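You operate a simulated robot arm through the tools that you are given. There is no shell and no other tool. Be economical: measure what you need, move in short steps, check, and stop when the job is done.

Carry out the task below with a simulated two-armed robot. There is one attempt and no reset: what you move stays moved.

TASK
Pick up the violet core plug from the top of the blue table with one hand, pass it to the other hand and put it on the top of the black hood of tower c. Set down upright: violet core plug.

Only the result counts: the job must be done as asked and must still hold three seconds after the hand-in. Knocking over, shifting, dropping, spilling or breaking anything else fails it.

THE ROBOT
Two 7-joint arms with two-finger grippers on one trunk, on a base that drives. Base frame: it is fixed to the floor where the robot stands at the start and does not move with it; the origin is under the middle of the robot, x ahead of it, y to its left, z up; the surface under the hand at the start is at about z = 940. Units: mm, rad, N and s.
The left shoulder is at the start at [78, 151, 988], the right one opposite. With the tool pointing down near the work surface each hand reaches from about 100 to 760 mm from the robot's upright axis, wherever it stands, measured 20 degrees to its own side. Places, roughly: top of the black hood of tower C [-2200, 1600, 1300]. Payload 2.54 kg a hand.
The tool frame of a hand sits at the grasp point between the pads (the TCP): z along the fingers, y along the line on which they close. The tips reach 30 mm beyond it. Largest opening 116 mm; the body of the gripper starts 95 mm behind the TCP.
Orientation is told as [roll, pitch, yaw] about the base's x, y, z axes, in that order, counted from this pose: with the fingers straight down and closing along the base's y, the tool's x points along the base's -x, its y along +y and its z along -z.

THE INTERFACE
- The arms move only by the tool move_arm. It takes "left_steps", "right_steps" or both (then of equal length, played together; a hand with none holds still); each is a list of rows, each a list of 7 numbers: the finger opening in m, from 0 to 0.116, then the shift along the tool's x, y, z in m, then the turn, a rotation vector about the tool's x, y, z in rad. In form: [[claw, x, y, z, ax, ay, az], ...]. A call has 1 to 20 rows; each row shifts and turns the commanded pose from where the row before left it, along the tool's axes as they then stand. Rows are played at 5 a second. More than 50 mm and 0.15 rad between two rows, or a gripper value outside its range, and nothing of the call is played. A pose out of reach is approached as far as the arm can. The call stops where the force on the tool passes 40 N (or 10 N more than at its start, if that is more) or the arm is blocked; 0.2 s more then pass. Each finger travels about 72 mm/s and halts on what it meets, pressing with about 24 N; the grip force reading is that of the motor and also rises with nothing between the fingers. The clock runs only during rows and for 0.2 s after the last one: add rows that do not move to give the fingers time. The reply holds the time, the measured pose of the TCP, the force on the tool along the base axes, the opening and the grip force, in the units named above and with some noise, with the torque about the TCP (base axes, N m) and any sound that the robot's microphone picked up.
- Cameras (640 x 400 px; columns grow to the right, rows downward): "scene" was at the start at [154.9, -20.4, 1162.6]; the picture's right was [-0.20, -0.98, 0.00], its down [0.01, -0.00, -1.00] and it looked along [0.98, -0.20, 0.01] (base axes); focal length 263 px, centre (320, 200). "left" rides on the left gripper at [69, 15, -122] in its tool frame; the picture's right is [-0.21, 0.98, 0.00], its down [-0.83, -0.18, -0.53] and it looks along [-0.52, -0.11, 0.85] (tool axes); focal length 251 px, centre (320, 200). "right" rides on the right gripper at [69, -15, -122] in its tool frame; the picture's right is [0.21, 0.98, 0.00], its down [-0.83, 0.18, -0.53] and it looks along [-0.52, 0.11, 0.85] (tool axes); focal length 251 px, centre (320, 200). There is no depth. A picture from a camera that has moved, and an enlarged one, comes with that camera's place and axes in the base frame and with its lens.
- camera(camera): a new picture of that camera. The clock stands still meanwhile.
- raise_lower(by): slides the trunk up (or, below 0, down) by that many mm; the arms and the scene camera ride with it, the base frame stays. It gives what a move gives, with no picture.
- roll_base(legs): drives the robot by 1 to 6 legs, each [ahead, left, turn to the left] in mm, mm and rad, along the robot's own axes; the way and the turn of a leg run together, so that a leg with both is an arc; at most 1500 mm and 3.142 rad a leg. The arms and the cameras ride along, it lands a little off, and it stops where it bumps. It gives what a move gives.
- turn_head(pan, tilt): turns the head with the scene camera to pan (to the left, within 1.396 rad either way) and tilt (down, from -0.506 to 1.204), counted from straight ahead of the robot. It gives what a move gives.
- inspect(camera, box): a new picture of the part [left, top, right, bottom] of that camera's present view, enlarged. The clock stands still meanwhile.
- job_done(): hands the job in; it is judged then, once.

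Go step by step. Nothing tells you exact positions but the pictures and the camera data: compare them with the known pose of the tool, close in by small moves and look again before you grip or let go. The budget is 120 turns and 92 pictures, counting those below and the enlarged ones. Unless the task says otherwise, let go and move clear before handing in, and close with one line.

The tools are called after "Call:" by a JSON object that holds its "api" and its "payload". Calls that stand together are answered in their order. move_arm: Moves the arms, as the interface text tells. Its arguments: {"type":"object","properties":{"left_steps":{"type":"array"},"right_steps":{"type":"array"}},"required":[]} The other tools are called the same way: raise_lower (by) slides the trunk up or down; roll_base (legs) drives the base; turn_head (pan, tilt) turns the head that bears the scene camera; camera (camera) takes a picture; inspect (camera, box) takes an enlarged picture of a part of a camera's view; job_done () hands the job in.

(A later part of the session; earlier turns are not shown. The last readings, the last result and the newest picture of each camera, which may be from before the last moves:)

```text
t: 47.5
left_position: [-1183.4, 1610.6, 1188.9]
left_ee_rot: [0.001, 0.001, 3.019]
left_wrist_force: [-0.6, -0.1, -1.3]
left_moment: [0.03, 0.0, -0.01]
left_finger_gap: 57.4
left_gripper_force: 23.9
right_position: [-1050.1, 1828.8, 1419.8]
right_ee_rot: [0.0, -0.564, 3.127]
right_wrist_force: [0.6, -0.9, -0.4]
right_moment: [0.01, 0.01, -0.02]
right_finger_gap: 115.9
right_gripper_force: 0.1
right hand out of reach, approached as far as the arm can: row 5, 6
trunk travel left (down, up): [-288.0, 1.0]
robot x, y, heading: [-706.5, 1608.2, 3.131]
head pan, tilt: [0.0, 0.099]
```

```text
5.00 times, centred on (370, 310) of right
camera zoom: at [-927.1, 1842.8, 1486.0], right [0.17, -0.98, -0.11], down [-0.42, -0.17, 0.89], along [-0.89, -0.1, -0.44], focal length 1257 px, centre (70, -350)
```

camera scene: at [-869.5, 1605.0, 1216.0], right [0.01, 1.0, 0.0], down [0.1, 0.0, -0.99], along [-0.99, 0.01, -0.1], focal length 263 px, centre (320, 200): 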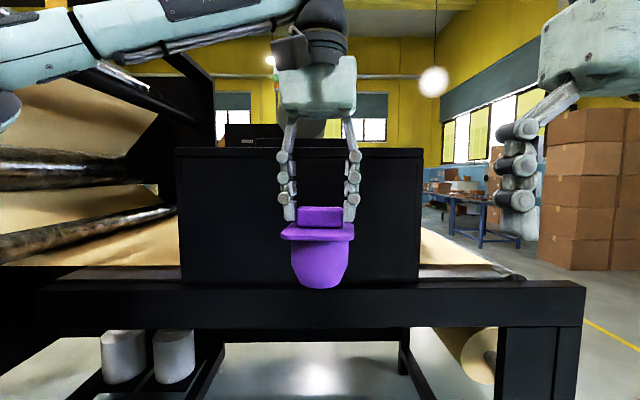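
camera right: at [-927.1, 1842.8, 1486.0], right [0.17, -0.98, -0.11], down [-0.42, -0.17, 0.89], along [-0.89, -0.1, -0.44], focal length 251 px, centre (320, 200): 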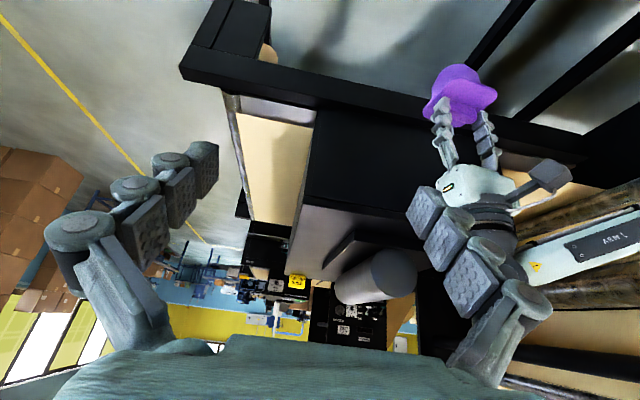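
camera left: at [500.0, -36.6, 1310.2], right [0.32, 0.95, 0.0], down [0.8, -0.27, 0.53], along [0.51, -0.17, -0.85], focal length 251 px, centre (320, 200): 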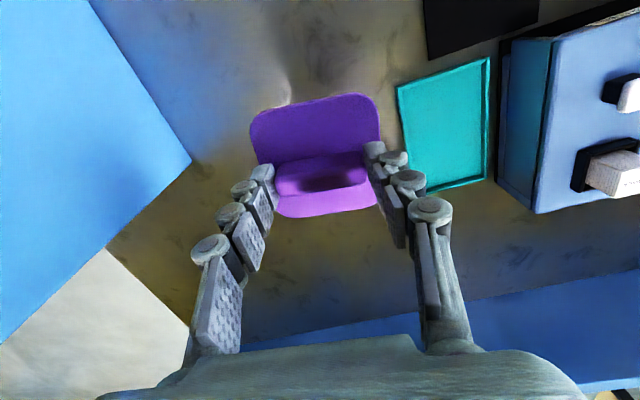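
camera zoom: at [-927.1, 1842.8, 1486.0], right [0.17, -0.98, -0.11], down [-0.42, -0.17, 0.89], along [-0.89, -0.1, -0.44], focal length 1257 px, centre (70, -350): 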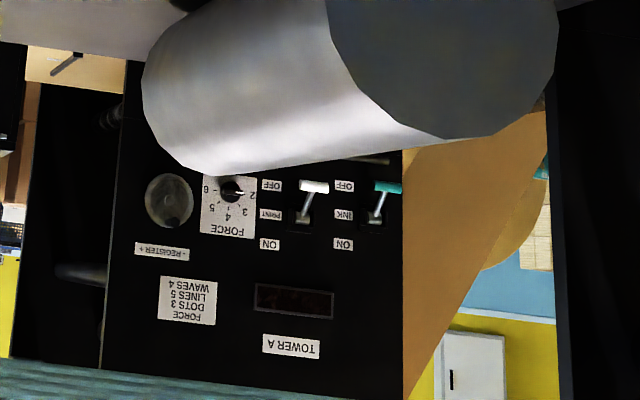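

The line is a press: Tower A is far away near (-4080, 785), and the near box carries a motor. I'll drive around to the +y side for a better view of which tower is C.

Call:
{"api": "roll_base", "payload": {"legs": [[0, -1150, 0], [700, 0, 0]]}}

Call:
{"api": "turn_head", "payload": {"pan": 0.7, "tilt": 0.1}}

Call:
{"api": "camera", "payload": {"camera": "scene"}}

Call:
{"api": "camera", "payload": {"camera": "right"}}

```text
t: 62.1
left_position: [-1864.4, 2742.9, 1188.9]
left_ee_rot: [0.0, 0.0, 3.035]
left_wrist_force: [0.3, 0.3, -0.7]
left_moment: [0.0, -0.03, 0.0]
left_finger_gap: 57.3
left_gripper_force: 23.3
right_position: [-1735.7, 2961.1, 1420.0]
right_ee_rot: [0.002, -0.561, -3.139]
right_wrist_force: [-0.2, 0.4, 0.6]
right_moment: [0.01, 0.0, 0.01]
right_finger_gap: 115.9
right_gripper_force: 0.0
trunk travel left (down, up): [-288.0, 1.0]
robot x, y, heading: [-1391.5, 2746.6, -3.136]
head pan, tilt: [0.0, 0.099]
```

```text
t: 63.2
left_position: [-1865.3, 2741.4, 1190.3]
left_ee_rot: [-0.001, 0.001, 3.035]
left_wrist_force: [0.1, 0.9, -1.2]
left_moment: [0.0, -0.01, -0.01]
left_finger_gap: 57.2
left_gripper_force: 24.6
right_position: [-1735.7, 2961.1, 1420.1]
right_ee_rot: [0.001, -0.565, -3.14]
right_wrist_force: [-1.0, -0.5, -0.2]
right_moment: [-0.02, -0.05, -0.01]
right_finger_gap: 115.9
right_gripper_force: 0.1
trunk travel left (down, up): [-288.0, 1.0]
robot x, y, heading: [-1386.7, 2743.6, -3.138]
head pan, tilt: [0.7, 0.099]
```

```text
55 pictures are left
camera scene: at [-1528.8, 2681.6, 1216.0], right [-0.65, 0.76, 0.0], down [0.08, 0.06, -0.99], along [-0.76, -0.64, -0.1], focal length 263 px, centre (320, 200)
```

scene: 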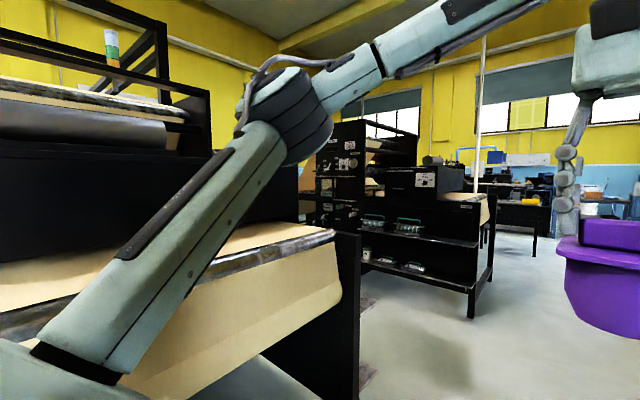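

```text
54 pictures are left
camera right: at [-1612.0, 2977.5, 1486.0], right [0.19, -0.98, -0.11], down [-0.41, -0.18, 0.89], along [-0.89, -0.12, -0.44], focal length 251 px, centre (320, 200)
```

right: 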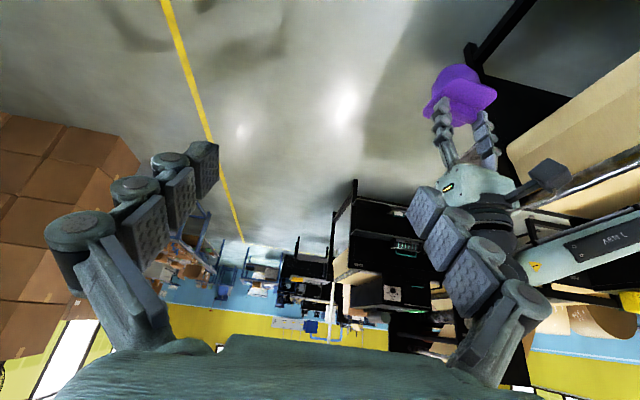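

Call:
{"api": "inspect", "payload": {"camera": "scene", "box": [290, 100, 510, 300]}}

Call:
{"api": "turn_head", "payload": {"pan": 1.39, "tilt": 0.0}}

Call:
{"api": "camera", "payload": {"camera": "scene"}}

```text
2.00 times, centred on (400, 200) of scene
camera zoom: at [-1528.8, 2681.6, 1216.0], right [-0.65, 0.76, 0.0], down [0.08, 0.06, -0.99], along [-0.76, -0.64, -0.1], focal length 525 px, centre (160, 200)
```

zoom: 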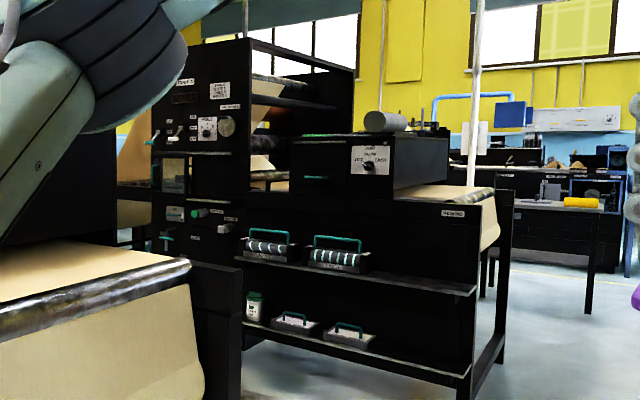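

```text
t: 64.3
left_position: [-1863.8, 2741.4, 1189.4]
left_ee_rot: [0.001, 0.001, 3.035]
left_wrist_force: [0.3, 0.8, -1.8]
left_moment: [-0.01, 0.01, -0.01]
left_finger_gap: 57.5
left_gripper_force: 23.7
right_position: [-1734.4, 2961.0, 1420.9]
right_ee_rot: [0.002, -0.565, -3.14]
right_wrist_force: [-1.0, -0.2, 0.8]
right_moment: [-0.05, 0.0, 0.05]
right_finger_gap: 115.8
right_gripper_force: 0.1
trunk travel left (down, up): [-288.0, 1.0]
robot x, y, heading: [-1389.7, 2745.3, -3.136]
head pan, tilt: [1.389, 0.0]
```

```text
52 pictures are left
camera scene: at [-1474.6, 2652.5, 1225.1], right [-0.98, 0.18, 0.0], down [0.0, 0.0, -1.0], along [-0.18, -0.98, 0.0], focal length 263 px, centre (320, 200)
```

scene: 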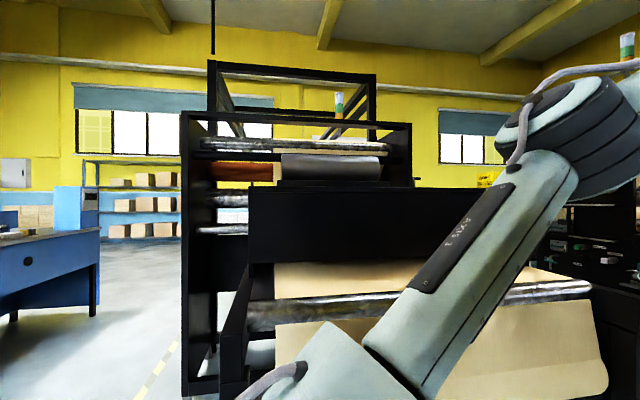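

There are two parallel press lines, and the near line's panels must face the aisle between them (-x side). I'll drive round into that aisle to read the labels.

Call:
{"api": "roll_base", "payload": {"legs": [[1500, 0, 0], [200, 0, 0], [0, 0, 1.57]]}}

Call:
{"api": "turn_head", "payload": {"pan": 0.9, "tilt": 0.1}}

Call:
{"api": "camera", "payload": {"camera": "scene"}}

```text
t: 76.9
left_position: [-3064.6, 2229.4, 1189.4]
left_ee_rot: [0.0, -0.001, -1.607]
left_wrist_force: [0.3, -0.2, -1.5]
left_moment: [0.01, 0.01, 0.0]
left_finger_gap: 57.4
left_gripper_force: 24.4
right_position: [-3294.3, 2343.2, 1420.8]
right_ee_rot: [0.003, -0.562, -1.497]
right_wrist_force: [-0.8, 1.0, 0.1]
right_moment: [0.0, -0.03, -0.02]
right_finger_gap: 116.1
right_gripper_force: 0.0
trunk travel left (down, up): [-288.0, 1.0]
robot x, y, heading: [-3099.2, 2702.3, -1.492]
head pan, tilt: [1.389, 0.0]
```

```text
t: 77.9
left_position: [-3065.0, 2229.3, 1189.9]
left_ee_rot: [-0.002, 0.0, -1.607]
left_wrist_force: [0.6, 0.1, -0.3]
left_moment: [0.0, -0.02, 0.03]
left_finger_gap: 57.2
left_gripper_force: 23.6
right_position: [-3294.2, 2342.6, 1420.3]
right_ee_rot: [0.001, -0.564, -1.498]
right_wrist_force: [-0.1, -0.7, 0.8]
right_moment: [0.01, -0.01, -0.02]
right_finger_gap: 116.0
right_gripper_force: 0.0
trunk travel left (down, up): [-288.0, 1.0]
robot x, y, heading: [-3101.8, 2702.9, -1.497]
head pan, tilt: [0.901, 0.099]
```

```text
51 pictures are left
camera scene: at [-3021.0, 2581.5, 1216.0], right [-0.56, -0.83, 0.0], down [-0.08, 0.06, -1.0], along [0.82, -0.56, -0.1], focal length 263 px, centre (320, 200)
```

scene: 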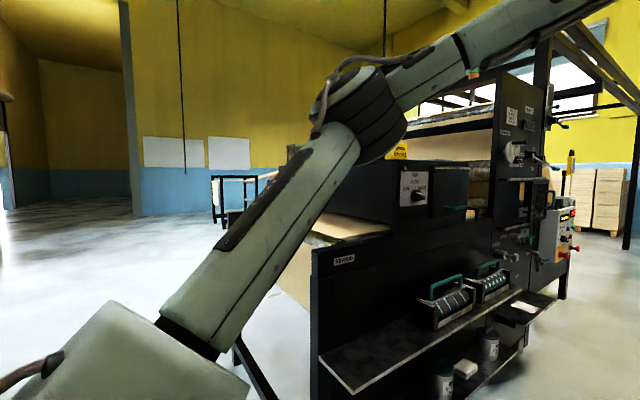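

Call:
{"api": "inspect", "payload": {"camera": "scene", "box": [380, 60, 600, 220]}}

Call:
{"api": "turn_head", "payload": {"pan": 0.3, "tilt": 0.1}}

Call:
{"api": "camera", "payload": {"camera": "scene"}}

```text
2.50 times, centred on (490, 140) of scene
camera zoom: at [-3021.0, 2581.5, 1216.0], right [-0.56, -0.83, 0.0], down [-0.08, 0.06, -1.0], along [0.82, -0.56, -0.1], focal length 656 px, centre (-105, 350)
```

zoom: 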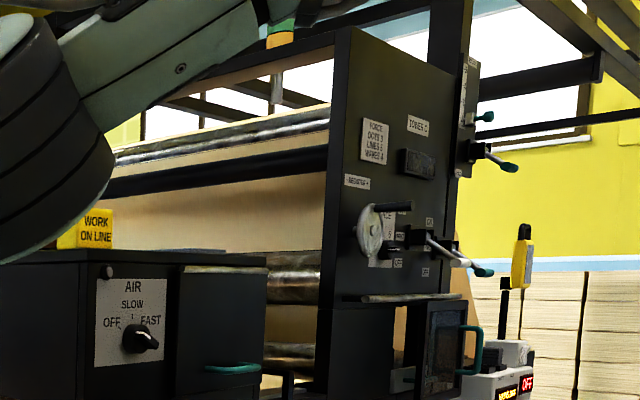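

```text
t: 78.9
left_position: [-3064.1, 2229.2, 1189.5]
left_ee_rot: [0.001, 0.0, -1.606]
left_wrist_force: [0.4, 0.1, -1.4]
left_moment: [0.02, 0.02, -0.02]
left_finger_gap: 57.3
left_gripper_force: 23.8
right_position: [-3293.1, 2343.1, 1419.9]
right_ee_rot: [0.001, -0.564, -1.499]
right_wrist_force: [0.5, 0.0, 0.5]
right_moment: [0.0, -0.01, -0.01]
right_finger_gap: 115.9
right_gripper_force: 0.0
trunk travel left (down, up): [-288.0, 1.0]
robot x, y, heading: [-3100.7, 2700.2, -1.492]
head pan, tilt: [0.3, 0.099]
```

```text
49 pictures are left
camera scene: at [-3063.4, 2547.5, 1216.0], right [-0.93, -0.37, 0.0], down [-0.04, 0.09, -0.99], along [0.37, -0.93, -0.1], focal length 263 px, centre (320, 200)
```

scene: 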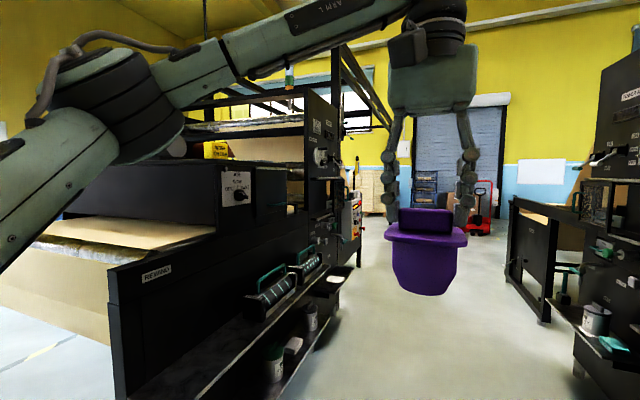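

Zooming on the tower label and using the raised right camera to check the hood top.

Call:
{"api": "inspect", "payload": {"camera": "scene", "box": [190, 80, 350, 210]}}

Call:
{"api": "camera", "payload": {"camera": "right"}}

```text
3.08 times, centred on (270, 145) of scene
camera zoom: at [-3063.4, 2547.5, 1216.0], right [-0.93, -0.37, 0.0], down [-0.04, 0.09, -0.99], along [0.37, -0.93, -0.1], focal length 808 px, centre (474, 369)
```

zoom: 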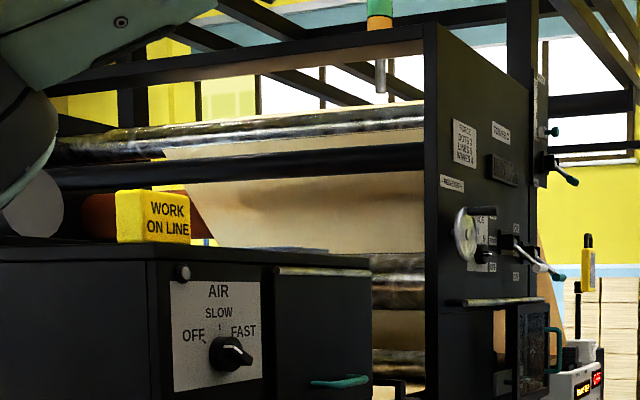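

```text
47 pictures are left
camera right: at [-3318.3, 2465.4, 1486.0], right [0.96, 0.25, -0.11], down [0.21, -0.4, 0.89], along [0.18, -0.88, -0.44], focal length 251 px, centre (320, 200)
```

right: 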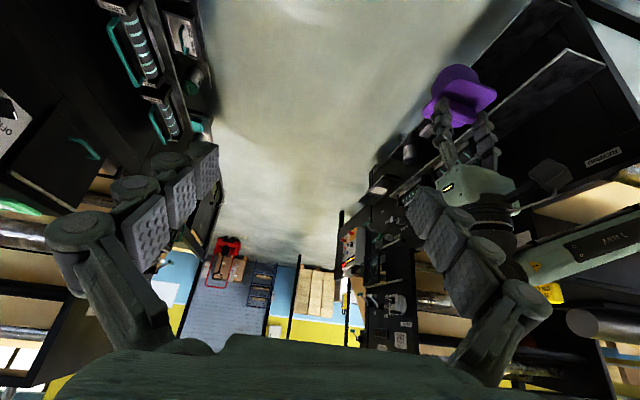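

This line is tower C. Its hood spans roughly x -2375…-1375, y 1313…1814, z≈1260, with a motor plinth mid-top and a "WORK ON LINE" sign at the aisle end. The +x end is clear, so I'm driving back there.

Call:
{"api": "roll_base", "payload": {"legs": [[0, 0, -1.65], [-1500, 0, 0], [-880, 0, 0], [0, 1080, 0]]}}

Call:
{"api": "turn_head", "payload": {"pan": 0.0, "tilt": 0.3}}

Call:
{"api": "camera", "payload": {"camera": "scene"}}

Call:
{"api": "camera", "payload": {"camera": "right"}}

```text
t: 105.0
left_position: [-1205.9, 1577.3, 1189.9]
left_ee_rot: [-0.001, -0.001, 3.017]
left_wrist_force: [0.1, -1.3, -1.9]
left_moment: [0.01, 0.0, 0.02]
left_finger_gap: 57.1
left_gripper_force: 24.0
right_position: [-1072.4, 1795.7, 1419.1]
right_ee_rot: [0.002, -0.564, 3.126]
right_wrist_force: [0.0, 0.6, -1.0]
right_moment: [-0.01, -0.04, 0.0]
right_finger_gap: 116.1
right_gripper_force: 0.0
trunk travel left (down, up): [-288.0, 1.0]
robot x, y, heading: [-730.6, 1569.2, 3.128]
head pan, tilt: [0.3, 0.099]
```

```text
t: 105.8
left_position: [-1205.5, 1577.1, 1188.1]
left_ee_rot: [-0.001, -0.001, 3.016]
left_wrist_force: [0.1, 0.2, -1.0]
left_moment: [0.0, -0.01, 0.03]
left_finger_gap: 57.2
left_gripper_force: 24.2
right_position: [-1071.8, 1795.5, 1419.1]
right_ee_rot: [0.001, -0.564, 3.126]
right_wrist_force: [-0.4, -0.2, 0.3]
right_moment: [-0.01, 0.01, 0.03]
right_finger_gap: 115.8
right_gripper_force: 0.0
trunk travel left (down, up): [-288.0, 1.0]
robot x, y, heading: [-729.9, 1568.0, 3.124]
head pan, tilt: [0.0, 0.3]
```

```text
46 pictures are left
camera scene: at [-893.2, 1571.1, 1197.4], right [0.01, 1.0, 0.0], down [0.3, 0.0, -0.96], along [-0.96, 0.01, -0.3], focal length 263 px, centre (320, 200)
```

scene: 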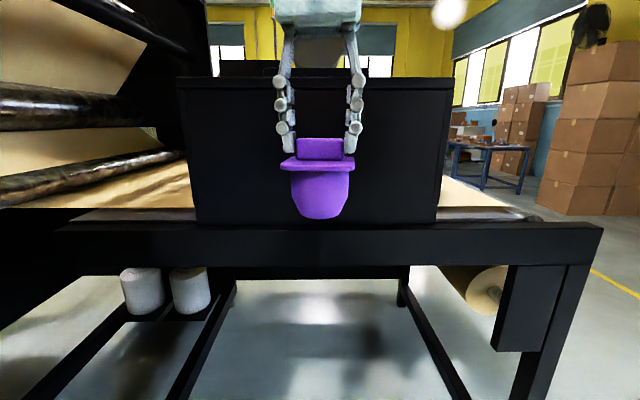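

```text
45 pictures are left
camera right: at [-949.0, 1809.0, 1486.0], right [0.17, -0.98, -0.11], down [-0.42, -0.17, 0.89], along [-0.89, -0.1, -0.44], focal length 251 px, centre (320, 200)
```

right: 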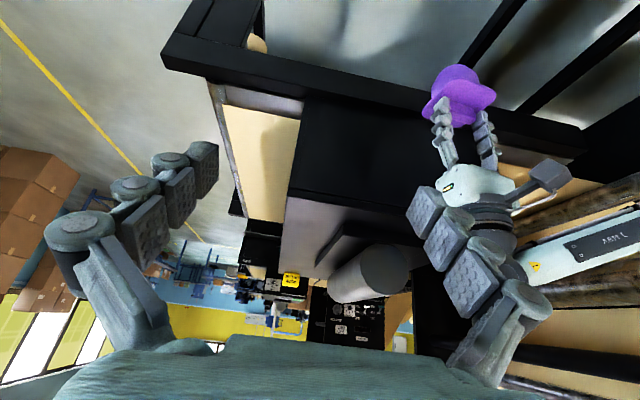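

Hood front edge is at x≈-1398, z≈1264, y 1323–1811. I'll back off 300 mm for a safe handover and set the left hand forward and lower, with the right hand kept out to the side.

Call:
{"api": "roll_base", "payload": {"legs": [[-300, 0, 0]]}}

Call:
{"api": "move_arm", "payload": {"left_steps": [[0.04, -0.018, -0.015, 0.012, 0, 0, 0], [0.04, -0.018, -0.015, 0.012, 0, 0, 0], [0.04, -0.018, -0.015, 0.012, 0, 0, 0], [0.04, -0.018, -0.014, 0.012, 0, 0, 0], [0.04, -0.018, 0, 0, 0, 0, 0], [0.04, 0, 0, 0, 0, 0, 0]], "right_steps": [[0.116, 0, -0.008, 0.03, 0, 0, 0], [0.116, 0, -0.008, 0.03, -0.064, 0, -0.101], [0.116, 0, -0.008, 0.03, -0.064, 0, -0.101], [0.116, 0, -0.008, 0.03, -0.064, 0, -0.101], [0.116, 0, -0.008, 0.03, -0.064, 0, -0.101], [0.116, 0, 0, 0, 0, 0, 0]]}}

```text
t: 107.9
left_position: [-909.4, 1572.1, 1189.7]
left_ee_rot: [0.001, 0.0, 3.018]
left_wrist_force: [0.2, -0.2, -0.2]
left_moment: [0.01, 0.01, 0.0]
left_finger_gap: 57.3
left_gripper_force: 23.9
right_position: [-775.6, 1789.4, 1419.0]
right_ee_rot: [0.002, -0.565, 3.128]
right_wrist_force: [1.6, 0.0, 0.2]
right_moment: [0.0, 0.01, 0.0]
right_finger_gap: 115.8
right_gripper_force: 0.1
trunk travel left (down, up): [-288.0, 1.0]
robot x, y, heading: [-435.1, 1567.5, 3.129]
head pan, tilt: [0.0, 0.3]
```

```text
t: 109.3
left_position: [-991.3, 1641.2, 1141.1]
left_ee_rot: [-0.001, 0.0, 3.019]
left_wrist_force: [1.3, -1.1, -1.3]
left_moment: [0.02, -0.01, -0.05]
left_finger_gap: 57.2
left_gripper_force: 24.3
right_position: [-857.8, 1815.7, 1293.2]
right_ee_rot: [0.002, -0.566, -2.675]
right_wrist_force: [0.7, 0.1, 1.2]
right_moment: [0.02, 0.04, -0.02]
right_finger_gap: 116.1
right_gripper_force: 0.0
trunk travel left (down, up): [-288.0, 1.0]
robot x, y, heading: [-433.1, 1566.5, 3.128]
head pan, tilt: [0.0, 0.3]
```

Call:
{"api": "move_arm", "payload": {"right_steps": [[0.116, 0, 0, 0, 0, -0.139, 0], [0.116, 0, 0, 0, 0, -0.139, 0], [0.116, 0, 0, 0, 0, -0.139, 0], [0.116, 0, 0, 0, 0, -0.139, 0], [0.116, 0, 0, 0, 0, -0.139, 0], [0.116, 0, 0, 0, 0, -0.139, 0], [0.116, 0, 0, 0, 0, 0, 0]]}}

Call:
{"api": "camera", "payload": {"camera": "scene"}}

```text
t: 110.9
left_position: [-991.1, 1639.9, 1140.9]
left_ee_rot: [0.0, 0.002, 3.019]
left_wrist_force: [0.6, 0.1, -0.9]
left_moment: [0.01, 0.01, -0.02]
left_finger_gap: 57.1
left_gripper_force: 24.2
right_position: [-860.3, 1818.2, 1293.4]
right_ee_rot: [0.015, -1.399, -2.686]
right_wrist_force: [0.2, -0.1, 0.0]
right_moment: [0.0, 0.03, 0.0]
right_finger_gap: 116.2
right_gripper_force: 0.0
trunk travel left (down, up): [-288.0, 1.0]
robot x, y, heading: [-438.1, 1563.6, 3.129]
head pan, tilt: [0.0, 0.3]
```

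```text
44 pictures are left
camera scene: at [-596.5, 1566.6, 1197.4], right [0.01, 1.0, 0.0], down [0.3, 0.0, -0.96], along [-0.96, 0.01, -0.3], focal length 263 px, centre (320, 200)
```

scene: 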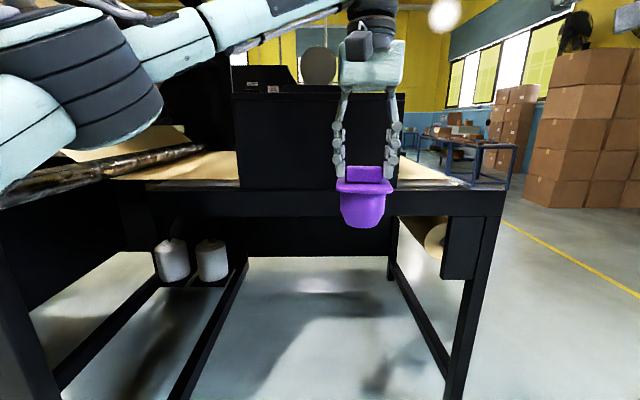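

Call:
{"api": "move_arm", "payload": {"right_steps": [[0.116, 0.0432, 0, 0.0075, 0, 0, 0], [0.116, 0.0432, 0, 0.0075, 0, 0, 0], [0.116, 0.0432, 0, 0.0075, 0, 0, 0], [0.116, 0.0432, 0, 0.0075, 0, 0, 0], [0.116, 0.0432, 0, 0.0075, 0, 0, 0], [0.116, 0, 0, 0, 0, 0, 0]]}}

Call:
{"api": "camera", "payload": {"camera": "right"}}

Call:
{"api": "camera", "payload": {"camera": "scene"}}

```text
t: 112.3
left_position: [-992.2, 1641.7, 1140.7]
left_ee_rot: [0.001, 0.0, 3.021]
left_wrist_force: [0.1, -0.1, -1.2]
left_moment: [-0.04, -0.05, -0.02]
left_finger_gap: 57.1
left_gripper_force: 23.9
right_position: [-885.1, 1846.3, 1091.8]
right_ee_rot: [0.016, -1.396, -2.688]
right_wrist_force: [-0.4, 0.1, 1.1]
right_moment: [-0.01, 0.01, 0.04]
right_finger_gap: 116.0
right_gripper_force: 0.0
right hand out of reach, approached as far as the arm can: row 4, 5
trunk travel left (down, up): [-288.0, 1.0]
robot x, y, heading: [-435.1, 1571.3, 3.127]
head pan, tilt: [0.0, 0.3]
```

```text
43 pictures are left
camera right: at [-774.2, 1920.7, 1044.7], right [0.48, -0.85, -0.21], down [0.42, 0.01, 0.91], along [-0.77, -0.52, 0.37], focal length 251 px, centre (320, 200)
```

right: 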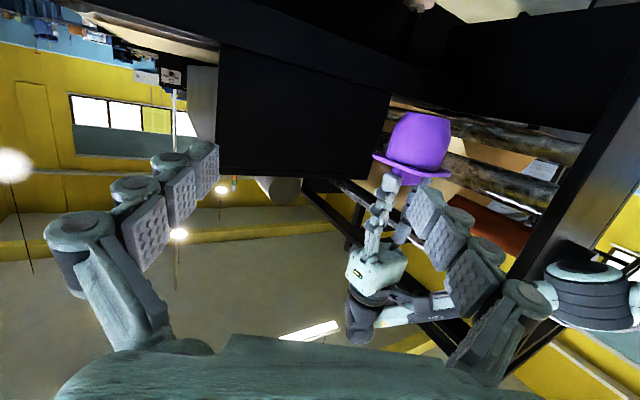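

```text
42 pictures are left
camera scene: at [-596.6, 1566.7, 1197.4], right [0.01, 1.0, 0.0], down [0.3, 0.0, -0.96], along [-0.96, 0.01, -0.3], focal length 263 px, centre (320, 200)
```

scene: 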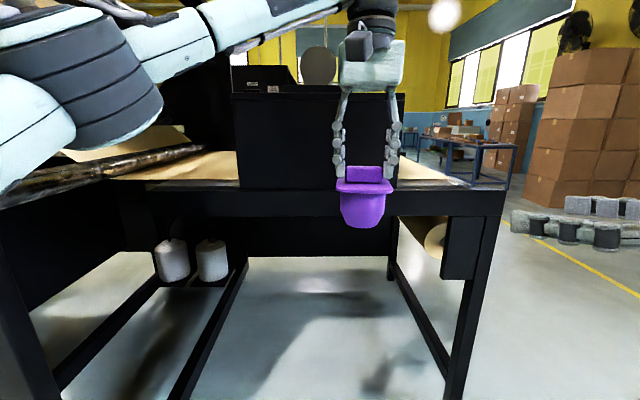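

Next I'll slide the right hand sideways into line with the plug, then partway forward.

Call:
{"api": "move_arm", "payload": {"right_steps": [[0.116, 0, 0.033, 0, 0, 0, 0], [0.116, 0, 0.033, 0, 0, 0, 0], [0.116, 0, 0.033, 0, 0, 0, 0], [0.116, 0, 0.033, 0, 0, 0, 0], [0.116, 0.002, 0, 0.041, 0, 0, 0], [0.116, 0.002, 0, 0.041, 0, 0, 0], [0.116, 0, 0, 0, 0, 0, 0]]}}

Call:
{"api": "camera", "payload": {"camera": "right"}}

Call:
{"api": "camera", "payload": {"camera": "scene"}}

```text
t: 113.9
left_position: [-991.8, 1640.9, 1140.9]
left_ee_rot: [-0.001, 0.0, 3.02]
left_wrist_force: [0.2, -0.2, -2.0]
left_moment: [0.04, -0.01, 0.01]
left_finger_gap: 57.1
left_gripper_force: 23.8
right_position: [-977.3, 1746.3, 1122.2]
right_ee_rot: [0.012, -1.398, -2.689]
right_wrist_force: [0.4, -0.5, 0.7]
right_moment: [0.02, -0.03, -0.03]
right_finger_gap: 116.0
right_gripper_force: 0.0
right hand out of reach, approached as far as the arm can: row 1, 2, 3, 4
trunk travel left (down, up): [-288.0, 1.0]
robot x, y, heading: [-432.6, 1564.1, 3.126]
head pan, tilt: [0.0, 0.3]
```

```text
41 pictures are left
camera right: at [-866.6, 1819.9, 1075.3], right [0.47, -0.86, -0.21], down [0.42, 0.01, 0.91], along [-0.77, -0.52, 0.37], focal length 251 px, centre (320, 200)
```

right: 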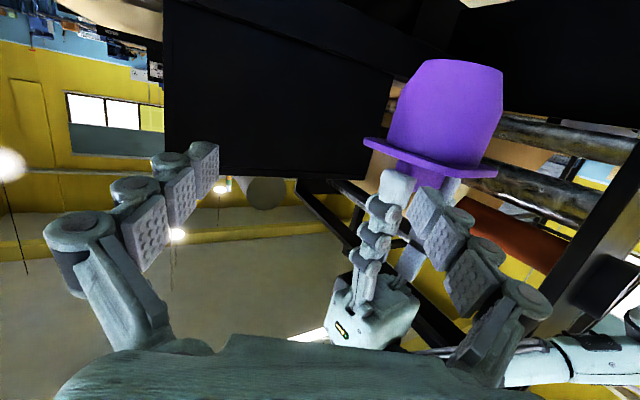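

```text
40 pictures are left
camera scene: at [-596.4, 1566.9, 1197.4], right [0.01, 1.0, 0.0], down [0.3, 0.0, -0.96], along [-0.96, 0.01, -0.3], focal length 263 px, centre (320, 200)
```

scene: 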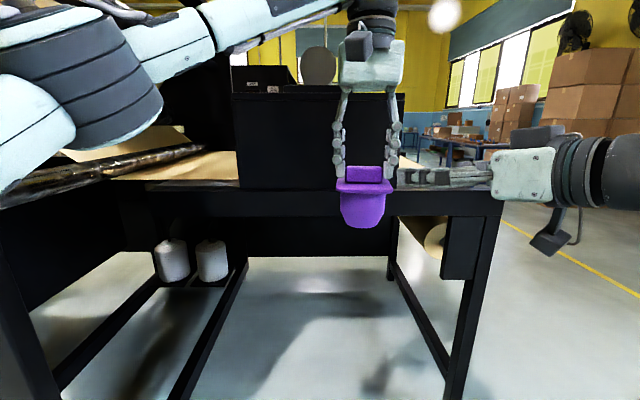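

The pose is too folded at this yaw. I'll retreat to the side and yaw the right hand further so it approaches the plug from the robot's right.

Call:
{"api": "move_arm", "payload": {"right_steps": [[0.116, 0.003, -0.036, -0.018, 0, 0, 0], [0.116, 0.003, -0.036, -0.018, 0, 0, 0], [0.116, 0, 0, 0, -0.138, 0, -0.024], [0.116, 0, 0, 0, -0.138, 0, -0.024], [0.116, 0, 0, 0, -0.138, 0, -0.024], [0.116, 0, 0, 0, -0.138, 0, -0.024], [0.116, 0, 0, 0, -0.138, 0, -0.024], [0.116, 0.024, 0, 0.004, 0, 0, 0], [0.116, 0.023, 0, 0.004, 0, 0, 0], [0.116, 0, 0, 0, 0, 0, 0]]}}

Call:
{"api": "camera", "payload": {"camera": "scene"}}

```text
t: 116.1
left_position: [-991.1, 1640.4, 1141.3]
left_ee_rot: [0.0, -0.001, 3.018]
left_wrist_force: [-0.5, 0.2, 0.0]
left_moment: [0.0, -0.02, 0.0]
left_finger_gap: 57.2
left_gripper_force: 23.6
right_position: [-976.6, 1832.4, 1075.5]
right_ee_rot: [0.01, -1.401, -1.985]
right_wrist_force: [0.0, 0.3, -1.0]
right_moment: [-0.01, -0.01, 0.01]
right_finger_gap: 116.1
right_gripper_force: 0.1
trunk travel left (down, up): [-288.0, 1.0]
robot x, y, heading: [-433.0, 1565.8, 3.13]
head pan, tilt: [0.0, 0.3]
```

```text
39 pictures are left
camera scene: at [-596.6, 1566.7, 1197.4], right [0.01, 1.0, 0.0], down [0.3, 0.0, -0.96], along [-0.96, 0.01, -0.3], focal length 263 px, centre (320, 200)
```

scene: 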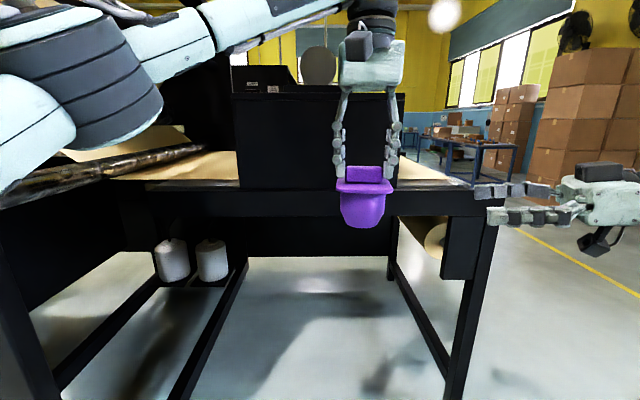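

Call:
{"api": "move_arm", "payload": {"right_steps": [[0.116, 0, 0.032, 0, 0, 0, 0], [0.116, 0, 0.032, 0, 0, 0, 0], [0.116, -0.0085, 0, 0.049, 0, 0, 0], [0.116, -0.0085, 0, 0.049, 0, 0, 0], [0.116, 0, 0, 0, 0, 0, 0]]}}

Call:
{"api": "inspect", "payload": {"camera": "scene", "box": [300, 120, 540, 270]}}

Call:
{"api": "camera", "payload": {"camera": "right"}}

```text
t: 117.3
left_position: [-990.6, 1641.4, 1140.9]
left_ee_rot: [-0.001, -0.002, 3.02]
left_wrist_force: [-0.3, 0.7, -1.0]
left_moment: [-0.01, 0.01, -0.02]
left_finger_gap: 57.4
left_gripper_force: 24.3
right_position: [-956.6, 1712.2, 1074.5]
right_ee_rot: [0.013, -1.399, -1.988]
right_wrist_force: [0.1, 0.5, 0.0]
right_moment: [0.02, 0.02, -0.02]
right_finger_gap: 116.0
right_gripper_force: 0.1
trunk travel left (down, up): [-288.0, 1.0]
robot x, y, heading: [-433.5, 1566.9, 3.129]
head pan, tilt: [0.0, 0.3]
```

```text
2.67 times, centred on (420, 195) of scene
camera zoom: at [-596.5, 1566.9, 1197.4], right [0.01, 1.0, 0.0], down [0.3, 0.0, -0.96], along [-0.96, 0.01, -0.3], focal length 700 px, centre (53, 213)
```

zoom: 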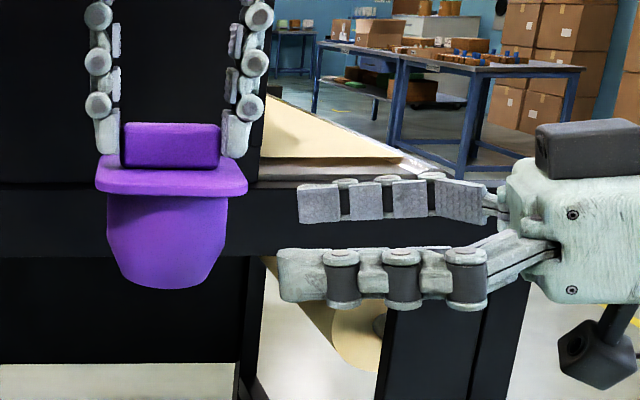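

```text
37 pictures are left
camera right: at [-918.4, 1841.4, 1027.0], right [0.91, -0.35, -0.21], down [0.32, 0.28, 0.91], along [-0.26, -0.89, 0.37], focal length 251 px, centre (320, 200)
```

right: 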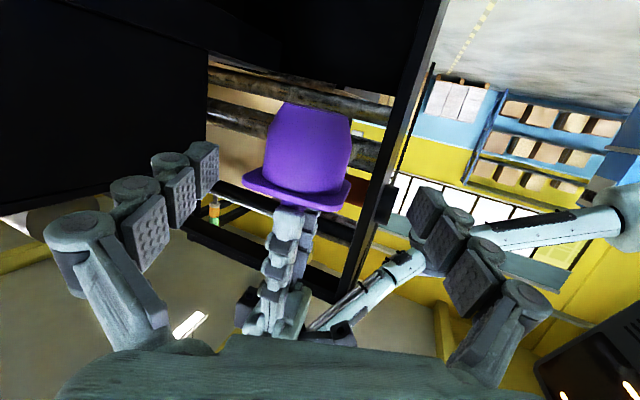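

Aligned within about 8 mm. I'll correct that offset and advance the fingers around the body just under the flange.

Call:
{"api": "move_arm", "payload": {"right_steps": [[0.116, 0, -0.008, 0, 0, 0, 0], [0.116, -0.0062, 0, 0.036, 0, 0, 0], [0.116, -0.0068, 0, 0.039, 0, 0, 0], [0.116, 0, 0, 0, 0, 0, 0]]}}

Call:
{"api": "inspect", "payload": {"camera": "scene", "box": [300, 120, 540, 270]}}

Call:
{"api": "camera", "payload": {"camera": "right"}}

```text
t: 118.3
left_position: [-991.3, 1641.3, 1139.9]
left_ee_rot: [-0.001, 0.001, 3.019]
left_wrist_force: [0.0, 1.0, -0.5]
left_moment: [0.02, 0.0, -0.01]
left_finger_gap: 57.1
left_gripper_force: 24.2
right_position: [-994.3, 1645.3, 1075.0]
right_ee_rot: [0.011, -1.4, -1.986]
right_wrist_force: [-0.7, 0.3, 0.0]
right_moment: [0.02, 0.02, -0.01]
right_finger_gap: 116.2
right_gripper_force: 0.1
trunk travel left (down, up): [-288.0, 1.0]
robot x, y, heading: [-432.2, 1571.1, 3.135]
head pan, tilt: [0.0, 0.3]
```

```text
2.67 times, centred on (420, 195) of scene
camera zoom: at [-596.5, 1566.9, 1197.4], right [0.01, 1.0, 0.0], down [0.3, 0.0, -0.96], along [-0.96, 0.01, -0.3], focal length 700 px, centre (53, 213)
```

zoom: 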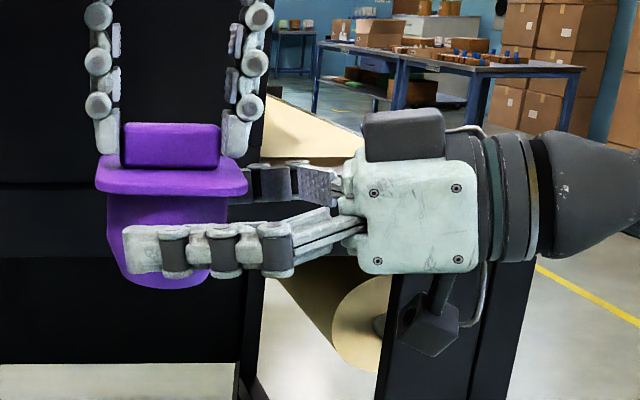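

```text
35 pictures are left
camera right: at [-955.1, 1773.2, 1026.7], right [0.91, -0.35, -0.21], down [0.32, 0.28, 0.91], along [-0.26, -0.89, 0.37], focal length 251 px, centre (320, 200)
```

right: 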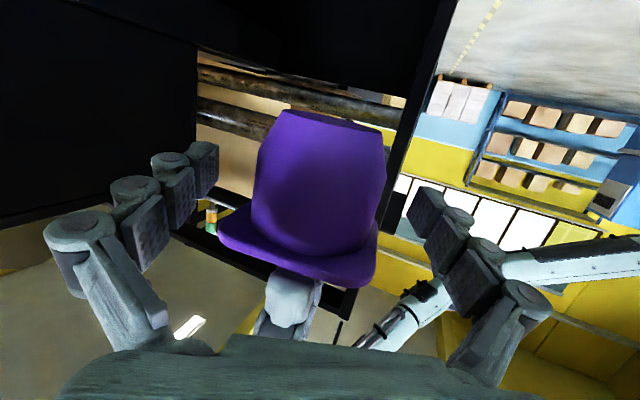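

Both right fingers straddle the body below the flange. Closing.

Call:
{"api": "move_arm", "payload": {"right_steps": [[0.09, 0, 0, 0, 0, 0, 0], [0.08, 0, 0, 0, 0, 0, 0], [0.07, 0, 0, 0, 0, 0, 0], [0.06, 0, 0, 0, 0, 0, 0], [0.05, 0, 0, 0, 0, 0, 0], [0.05, 0, 0, 0, 0, 0, 0]]}}

Call:
{"api": "inspect", "payload": {"camera": "scene", "box": [300, 120, 540, 270]}}

Call:
{"api": "camera", "payload": {"camera": "right"}}

```text
t: 119.7
left_position: [-991.6, 1640.2, 1141.3]
left_ee_rot: [-0.001, 0.002, 3.019]
left_wrist_force: [6.8, -5.2, -1.4]
left_moment: [-0.27, -0.28, -0.08]
left_finger_gap: 57.4
left_gripper_force: 24.1
right_position: [-992.9, 1645.3, 1074.7]
right_ee_rot: [0.015, -1.399, -1.991]
right_wrist_force: [-7.1, 5.1, 0.8]
right_moment: [-0.11, -0.11, 0.07]
right_finger_gap: 67.3
right_gripper_force: 24.0
trunk travel left (down, up): [-288.0, 1.0]
robot x, y, heading: [-432.2, 1568.3, 3.132]
head pan, tilt: [0.0, 0.3]
```

```text
2.67 times, centred on (420, 195) of scene
camera zoom: at [-596.6, 1566.8, 1197.3], right [0.01, 1.0, 0.0], down [0.3, 0.0, -0.96], along [-0.96, 0.01, -0.3], focal length 700 px, centre (53, 213)
```

zoom: 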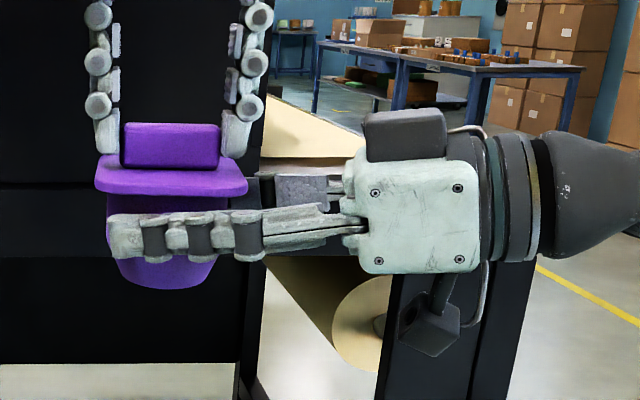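

```text
33 pictures are left
camera right: at [-955.3, 1773.7, 1026.6], right [0.91, -0.35, -0.21], down [0.32, 0.28, 0.91], along [-0.26, -0.89, 0.37], focal length 251 px, centre (320, 200)
```

right: 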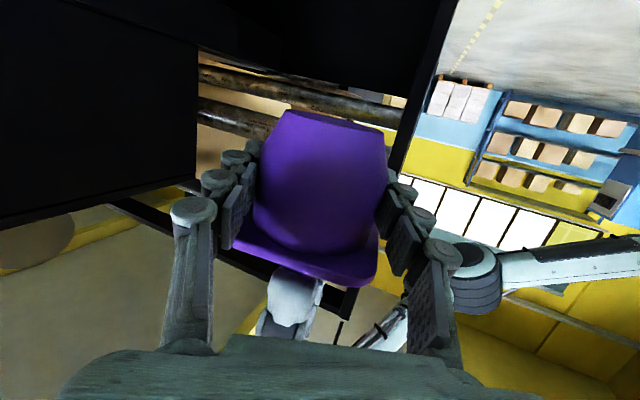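

The right hand holds the body (67 mm, 24 N). Now I'll open the left hand and lift it clear.

Call:
{"api": "move_arm", "payload": {"left_steps": [[0.06, 0, 0, 0, 0, 0, 0], [0.07, 0, 0, 0, 0, 0, 0], [0.08, 0, 0, 0, 0, 0, 0], [0.08, 0, 0, 0, 0, 0, 0]], "right_steps": [[0.05, 0, 0, 0, 0, 0, 0], [0.05, 0, 0, 0, 0, 0, 0], [0.05, 0, 0, 0, 0, 0, 0], [0.05, 0, 0, 0, 0, 0, 0]]}}

Call:
{"api": "inspect", "payload": {"camera": "scene", "box": [300, 120, 540, 270]}}

```text
t: 120.7
left_position: [-990.6, 1641.8, 1141.1]
left_ee_rot: [0.0, 0.001, 3.022]
left_wrist_force: [0.1, 0.1, -0.2]
left_moment: [0.03, 0.04, 0.0]
left_finger_gap: 80.1
left_gripper_force: 0.0
right_position: [-994.1, 1644.9, 1073.4]
right_ee_rot: [0.013, -1.399, -1.988]
right_wrist_force: [0.1, 0.1, -0.4]
right_moment: [0.01, 0.02, -0.02]
right_finger_gap: 67.2
right_gripper_force: 23.8
trunk travel left (down, up): [-288.0, 1.0]
robot x, y, heading: [-432.8, 1570.0, 3.133]
head pan, tilt: [0.0, 0.3]
```

```text
2.67 times, centred on (420, 195) of scene
camera zoom: at [-596.6, 1566.8, 1197.3], right [0.01, 1.0, 0.0], down [0.3, 0.0, -0.96], along [-0.96, 0.01, -0.3], focal length 700 px, centre (53, 213)
```

zoom: 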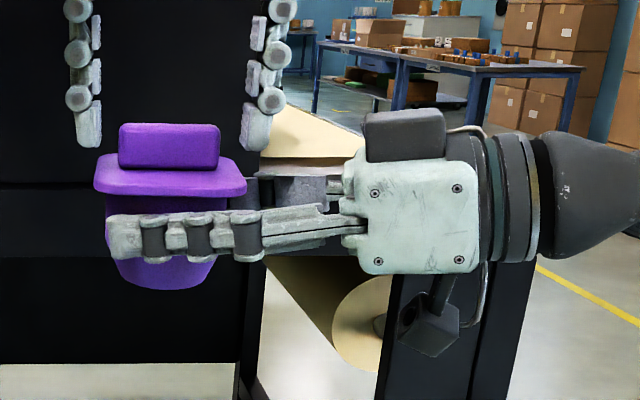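

Call:
{"api": "move_arm", "payload": {"left_steps": [[0.08, 0, 0, -0.025, 0, 0, 0], [0.08, 0, 0, -0.02, 0, 0, 0], [0.08, 0.01, 0.045, 0, 0, 0, 0], [0.08, 0.01, 0.045, 0, 0, 0, 0], [0.08, 0.02, 0.04, 0, 0, 0, 0], [0.08, 0.03, 0.04, 0, 0, 0, 0], [0.08, 0.04, 0.03, 0, 0, 0, 0], [0.08, 0.04, 0.03, 0, 0, 0, 0], [0.08, 0, 0, 0, 0, 0, 0]]}}

Call:
{"api": "camera", "payload": {"camera": "scene"}}

```text
t: 122.7
left_position: [-870.8, 1392.9, 1185.6]
left_ee_rot: [0.0, 0.003, 3.02]
left_wrist_force: [-0.4, 0.6, -0.3]
left_moment: [0.01, -0.01, 0.02]
left_finger_gap: 80.2
left_gripper_force: 0.0
right_position: [-992.7, 1646.4, 1074.6]
right_ee_rot: [0.015, -1.399, -1.991]
right_wrist_force: [0.6, -0.9, 0.2]
right_moment: [-0.02, -0.01, 0.0]
right_finger_gap: 67.3
right_gripper_force: 23.9
trunk travel left (down, up): [-288.0, 1.0]
robot x, y, heading: [-432.3, 1567.2, 3.126]
head pan, tilt: [0.0, 0.3]
```

```text
31 pictures are left
camera scene: at [-597.0, 1567.1, 1197.2], right [0.01, 1.0, 0.0], down [0.3, 0.0, -0.96], along [-0.95, 0.01, -0.3], focal length 263 px, centre (320, 200)
```

scene: 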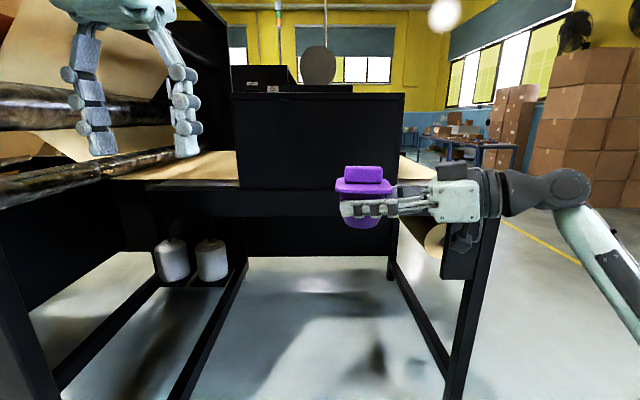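

Handover done. I'll raise the right hand with the plug above hood height, yaw it back to a diagonal, and tuck the left hand in.

Call:
{"api": "move_arm", "payload": {"right_steps": [[0.05, -0.0419, 0, -0.0072, 0, 0, 0], [0.05, -0.0419, 0, -0.0072, 0, 0, 0], [0.05, -0.0419, 0, -0.0072, 0, 0, 0], [0.05, -0.0419, 0, -0.0072, 0, 0, 0], [0.05, -0.0419, 0, -0.0072, 0, 0, 0], [0.05, -0.0419, 0, -0.0072, 0, 0, 0], [0.05, 0, 0, 0, 0.1145, 0, 0.02], [0.05, 0, 0, 0, 0.1145, 0, 0.02], [0.05, 0, 0, 0, 0.1145, 0, 0.02], [0.05, 0, 0, 0, 0.1145, 0, 0.02], [0.05, 0, 0, 0, 0, 0, 0]], "left_steps": [[0.08, 0.03, 0.015, 0, 0, 0, 0], [0.08, 0.03, 0.015, 0, 0, 0, 0], [0.08, 0.03, 0.015, 0, 0, 0, 0], [0.08, 0.03, 0.015, 0, 0, 0, 0], [0.08, 0, 0, 0, 0, 0, 0], [0.08, 0, 0, 0, 0, 0, 0], [0.08, 0, 0, 0, 0, 0, 0], [0.08, 0, 0, 0, 0, 0, 0], [0.08, 0, 0, 0, 0, 0, 0], [0.08, 0, 0, 0, 0, 0, 0], [0.08, 0, 0, 0, 0, 0, 0]]}}

Call:
{"api": "turn_head", "payload": {"pan": -0.2, "tilt": 0.0}}

Call:
{"api": "camera", "payload": {"camera": "scene"}}

```text
t: 125.1
left_position: [-758.2, 1319.4, 1184.0]
left_ee_rot: [-0.001, 0.001, 3.019]
left_wrist_force: [-0.8, -0.3, 0.1]
left_moment: [0.0, 0.01, 0.04]
left_finger_gap: 80.1
left_gripper_force: 0.1
right_position: [-993.2, 1647.2, 1330.6]
right_ee_rot: [0.021, -1.398, -2.46]
right_wrist_force: [0.6, 0.0, -0.6]
right_moment: [-0.05, 0.0, 0.03]
right_finger_gap: 67.5
right_gripper_force: 24.0
trunk travel left (down, up): [-288.0, 1.0]
robot x, y, heading: [-433.4, 1564.8, 3.129]
head pan, tilt: [0.0, 0.3]
```

```text
t: 125.9
left_position: [-757.6, 1320.8, 1184.9]
left_ee_rot: [-0.001, 0.0, 3.018]
left_wrist_force: [0.2, -0.3, 0.2]
left_moment: [0.01, 0.0, 0.0]
left_finger_gap: 79.8
left_gripper_force: 0.1
right_position: [-994.1, 1646.9, 1330.4]
right_ee_rot: [0.018, -1.397, -2.457]
right_wrist_force: [1.2, -0.1, -1.1]
right_moment: [-0.02, 0.0, -0.02]
right_finger_gap: 67.4
right_gripper_force: 24.0
trunk travel left (down, up): [-288.0, 1.0]
robot x, y, heading: [-431.4, 1565.7, 3.126]
head pan, tilt: [-0.201, 0.0]
```

```text
30 pictures are left
camera scene: at [-591.3, 1584.6, 1225.0], right [0.21, 0.98, 0.0], down [0.0, 0.0, -1.0], along [-0.98, 0.21, 0.0], focal length 263 px, centre (320, 200)
```

scene: 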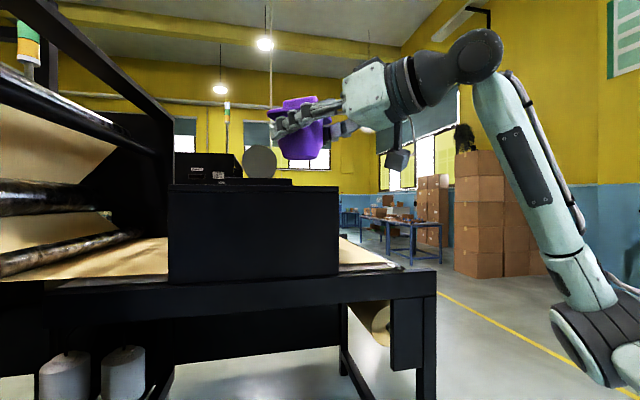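

Call:
{"api": "inspect", "payload": {"camera": "scene", "box": [240, 70, 440, 190]}}

```text
3.20 times, centred on (340, 130) of scene
camera zoom: at [-591.3, 1584.6, 1225.0], right [0.21, 0.98, 0.0], down [0.0, 0.0, -1.0], along [-0.98, 0.21, 0.0], focal length 840 px, centre (256, 424)
```

zoom: 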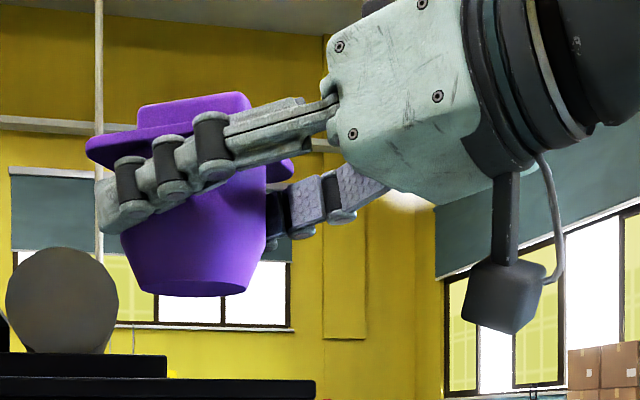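

The plug is upright in the grip. I'll line up sideways and drive up to just short of the hood edge.

Call:
{"api": "roll_base", "payload": {"legs": [[0, -100, 0], [340, 0, 0]]}}

Call:
{"api": "camera", "payload": {"camera": "scene"}}

Call:
{"api": "camera", "payload": {"camera": "right"}}

```text
t: 129.3
left_position: [-1098.8, 1427.0, 1184.8]
left_ee_rot: [0.001, 0.0, 3.015]
left_wrist_force: [-0.8, 0.8, -0.3]
left_moment: [0.0, -0.03, -0.01]
left_finger_gap: 80.3
left_gripper_force: 0.2
right_position: [-1333.6, 1754.4, 1329.3]
right_ee_rot: [0.018, -1.398, -2.462]
right_wrist_force: [-0.5, 0.1, -1.2]
right_moment: [-0.02, -0.03, 0.0]
right_finger_gap: 67.3
right_gripper_force: 23.6
trunk travel left (down, up): [-288.0, 1.0]
robot x, y, heading: [-772.3, 1677.0, 3.126]
head pan, tilt: [-0.201, 0.0]
```

```text
28 pictures are left
camera scene: at [-931.3, 1690.5, 1225.0], right [0.21, 0.98, 0.0], down [0.0, 0.0, -1.0], along [-0.98, 0.21, 0.0], focal length 263 px, centre (320, 200)
```

scene: 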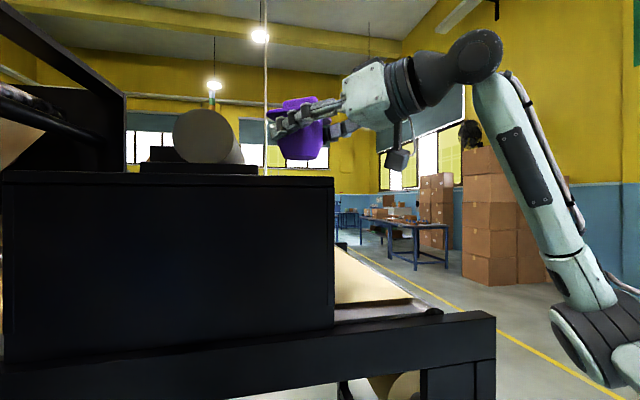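

```text
27 pictures are left
camera right: at [-1242.8, 1851.2, 1282.2], right [0.66, -0.72, -0.21], down [0.41, 0.11, 0.91], along [-0.63, -0.68, 0.37], focal length 251 px, centre (320, 200)
```

right: 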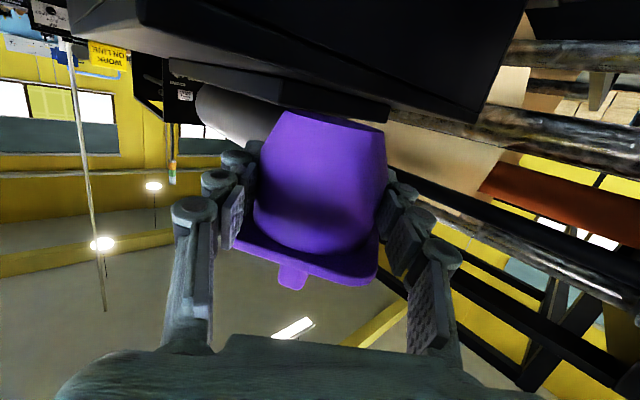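

Plug bottom is at about 1290, which clears the hood (1265). The target is about (-1461, 1757), near the hood's front +y corner and clear of the plinth. Driving ahead 127 mm.

Call:
{"api": "roll_base", "payload": {"legs": [[127, 0, 0]]}}

Call:
{"api": "camera", "payload": {"camera": "scene"}}

Call:
{"api": "camera", "payload": {"camera": "right"}}

```text
t: 130.6
left_position: [-1223.8, 1427.6, 1184.9]
left_ee_rot: [-0.002, 0.002, 3.018]
left_wrist_force: [-0.8, 0.5, 0.5]
left_moment: [-0.01, -0.04, 0.0]
left_finger_gap: 80.3
left_gripper_force: 0.0
right_position: [-1458.2, 1755.0, 1329.2]
right_ee_rot: [0.02, -1.398, -2.46]
right_wrist_force: [0.2, -0.4, -1.2]
right_moment: [0.0, 0.03, 0.04]
right_finger_gap: 67.1
right_gripper_force: 24.3
trunk travel left (down, up): [-288.0, 1.0]
robot x, y, heading: [-901.0, 1675.8, 3.129]
head pan, tilt: [-0.201, 0.0]
```

```text
26 pictures are left
camera scene: at [-1056.5, 1692.2, 1224.9], right [0.21, 0.98, 0.0], down [0.0, 0.0, -1.0], along [-0.98, 0.21, 0.0], focal length 263 px, centre (320, 200)
```

scene: 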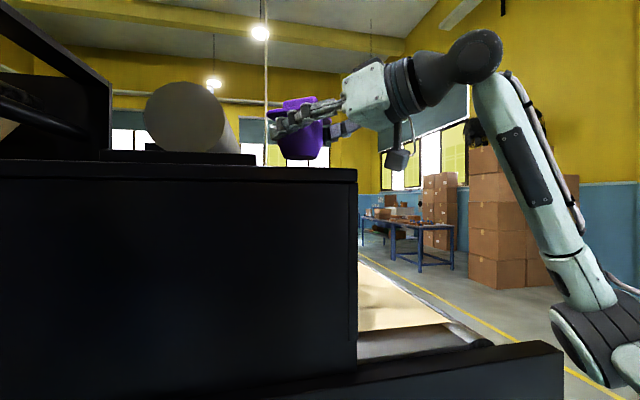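

```text
25 pictures are left
camera right: at [-1368.2, 1852.5, 1281.9], right [0.66, -0.72, -0.21], down [0.41, 0.11, 0.91], along [-0.63, -0.68, 0.37], focal length 251 px, centre (320, 200)
```

right: 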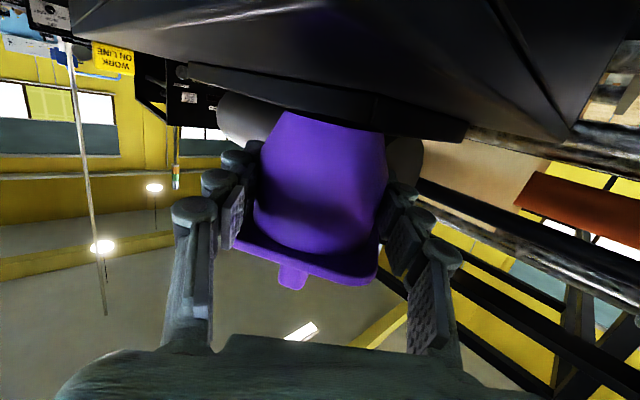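

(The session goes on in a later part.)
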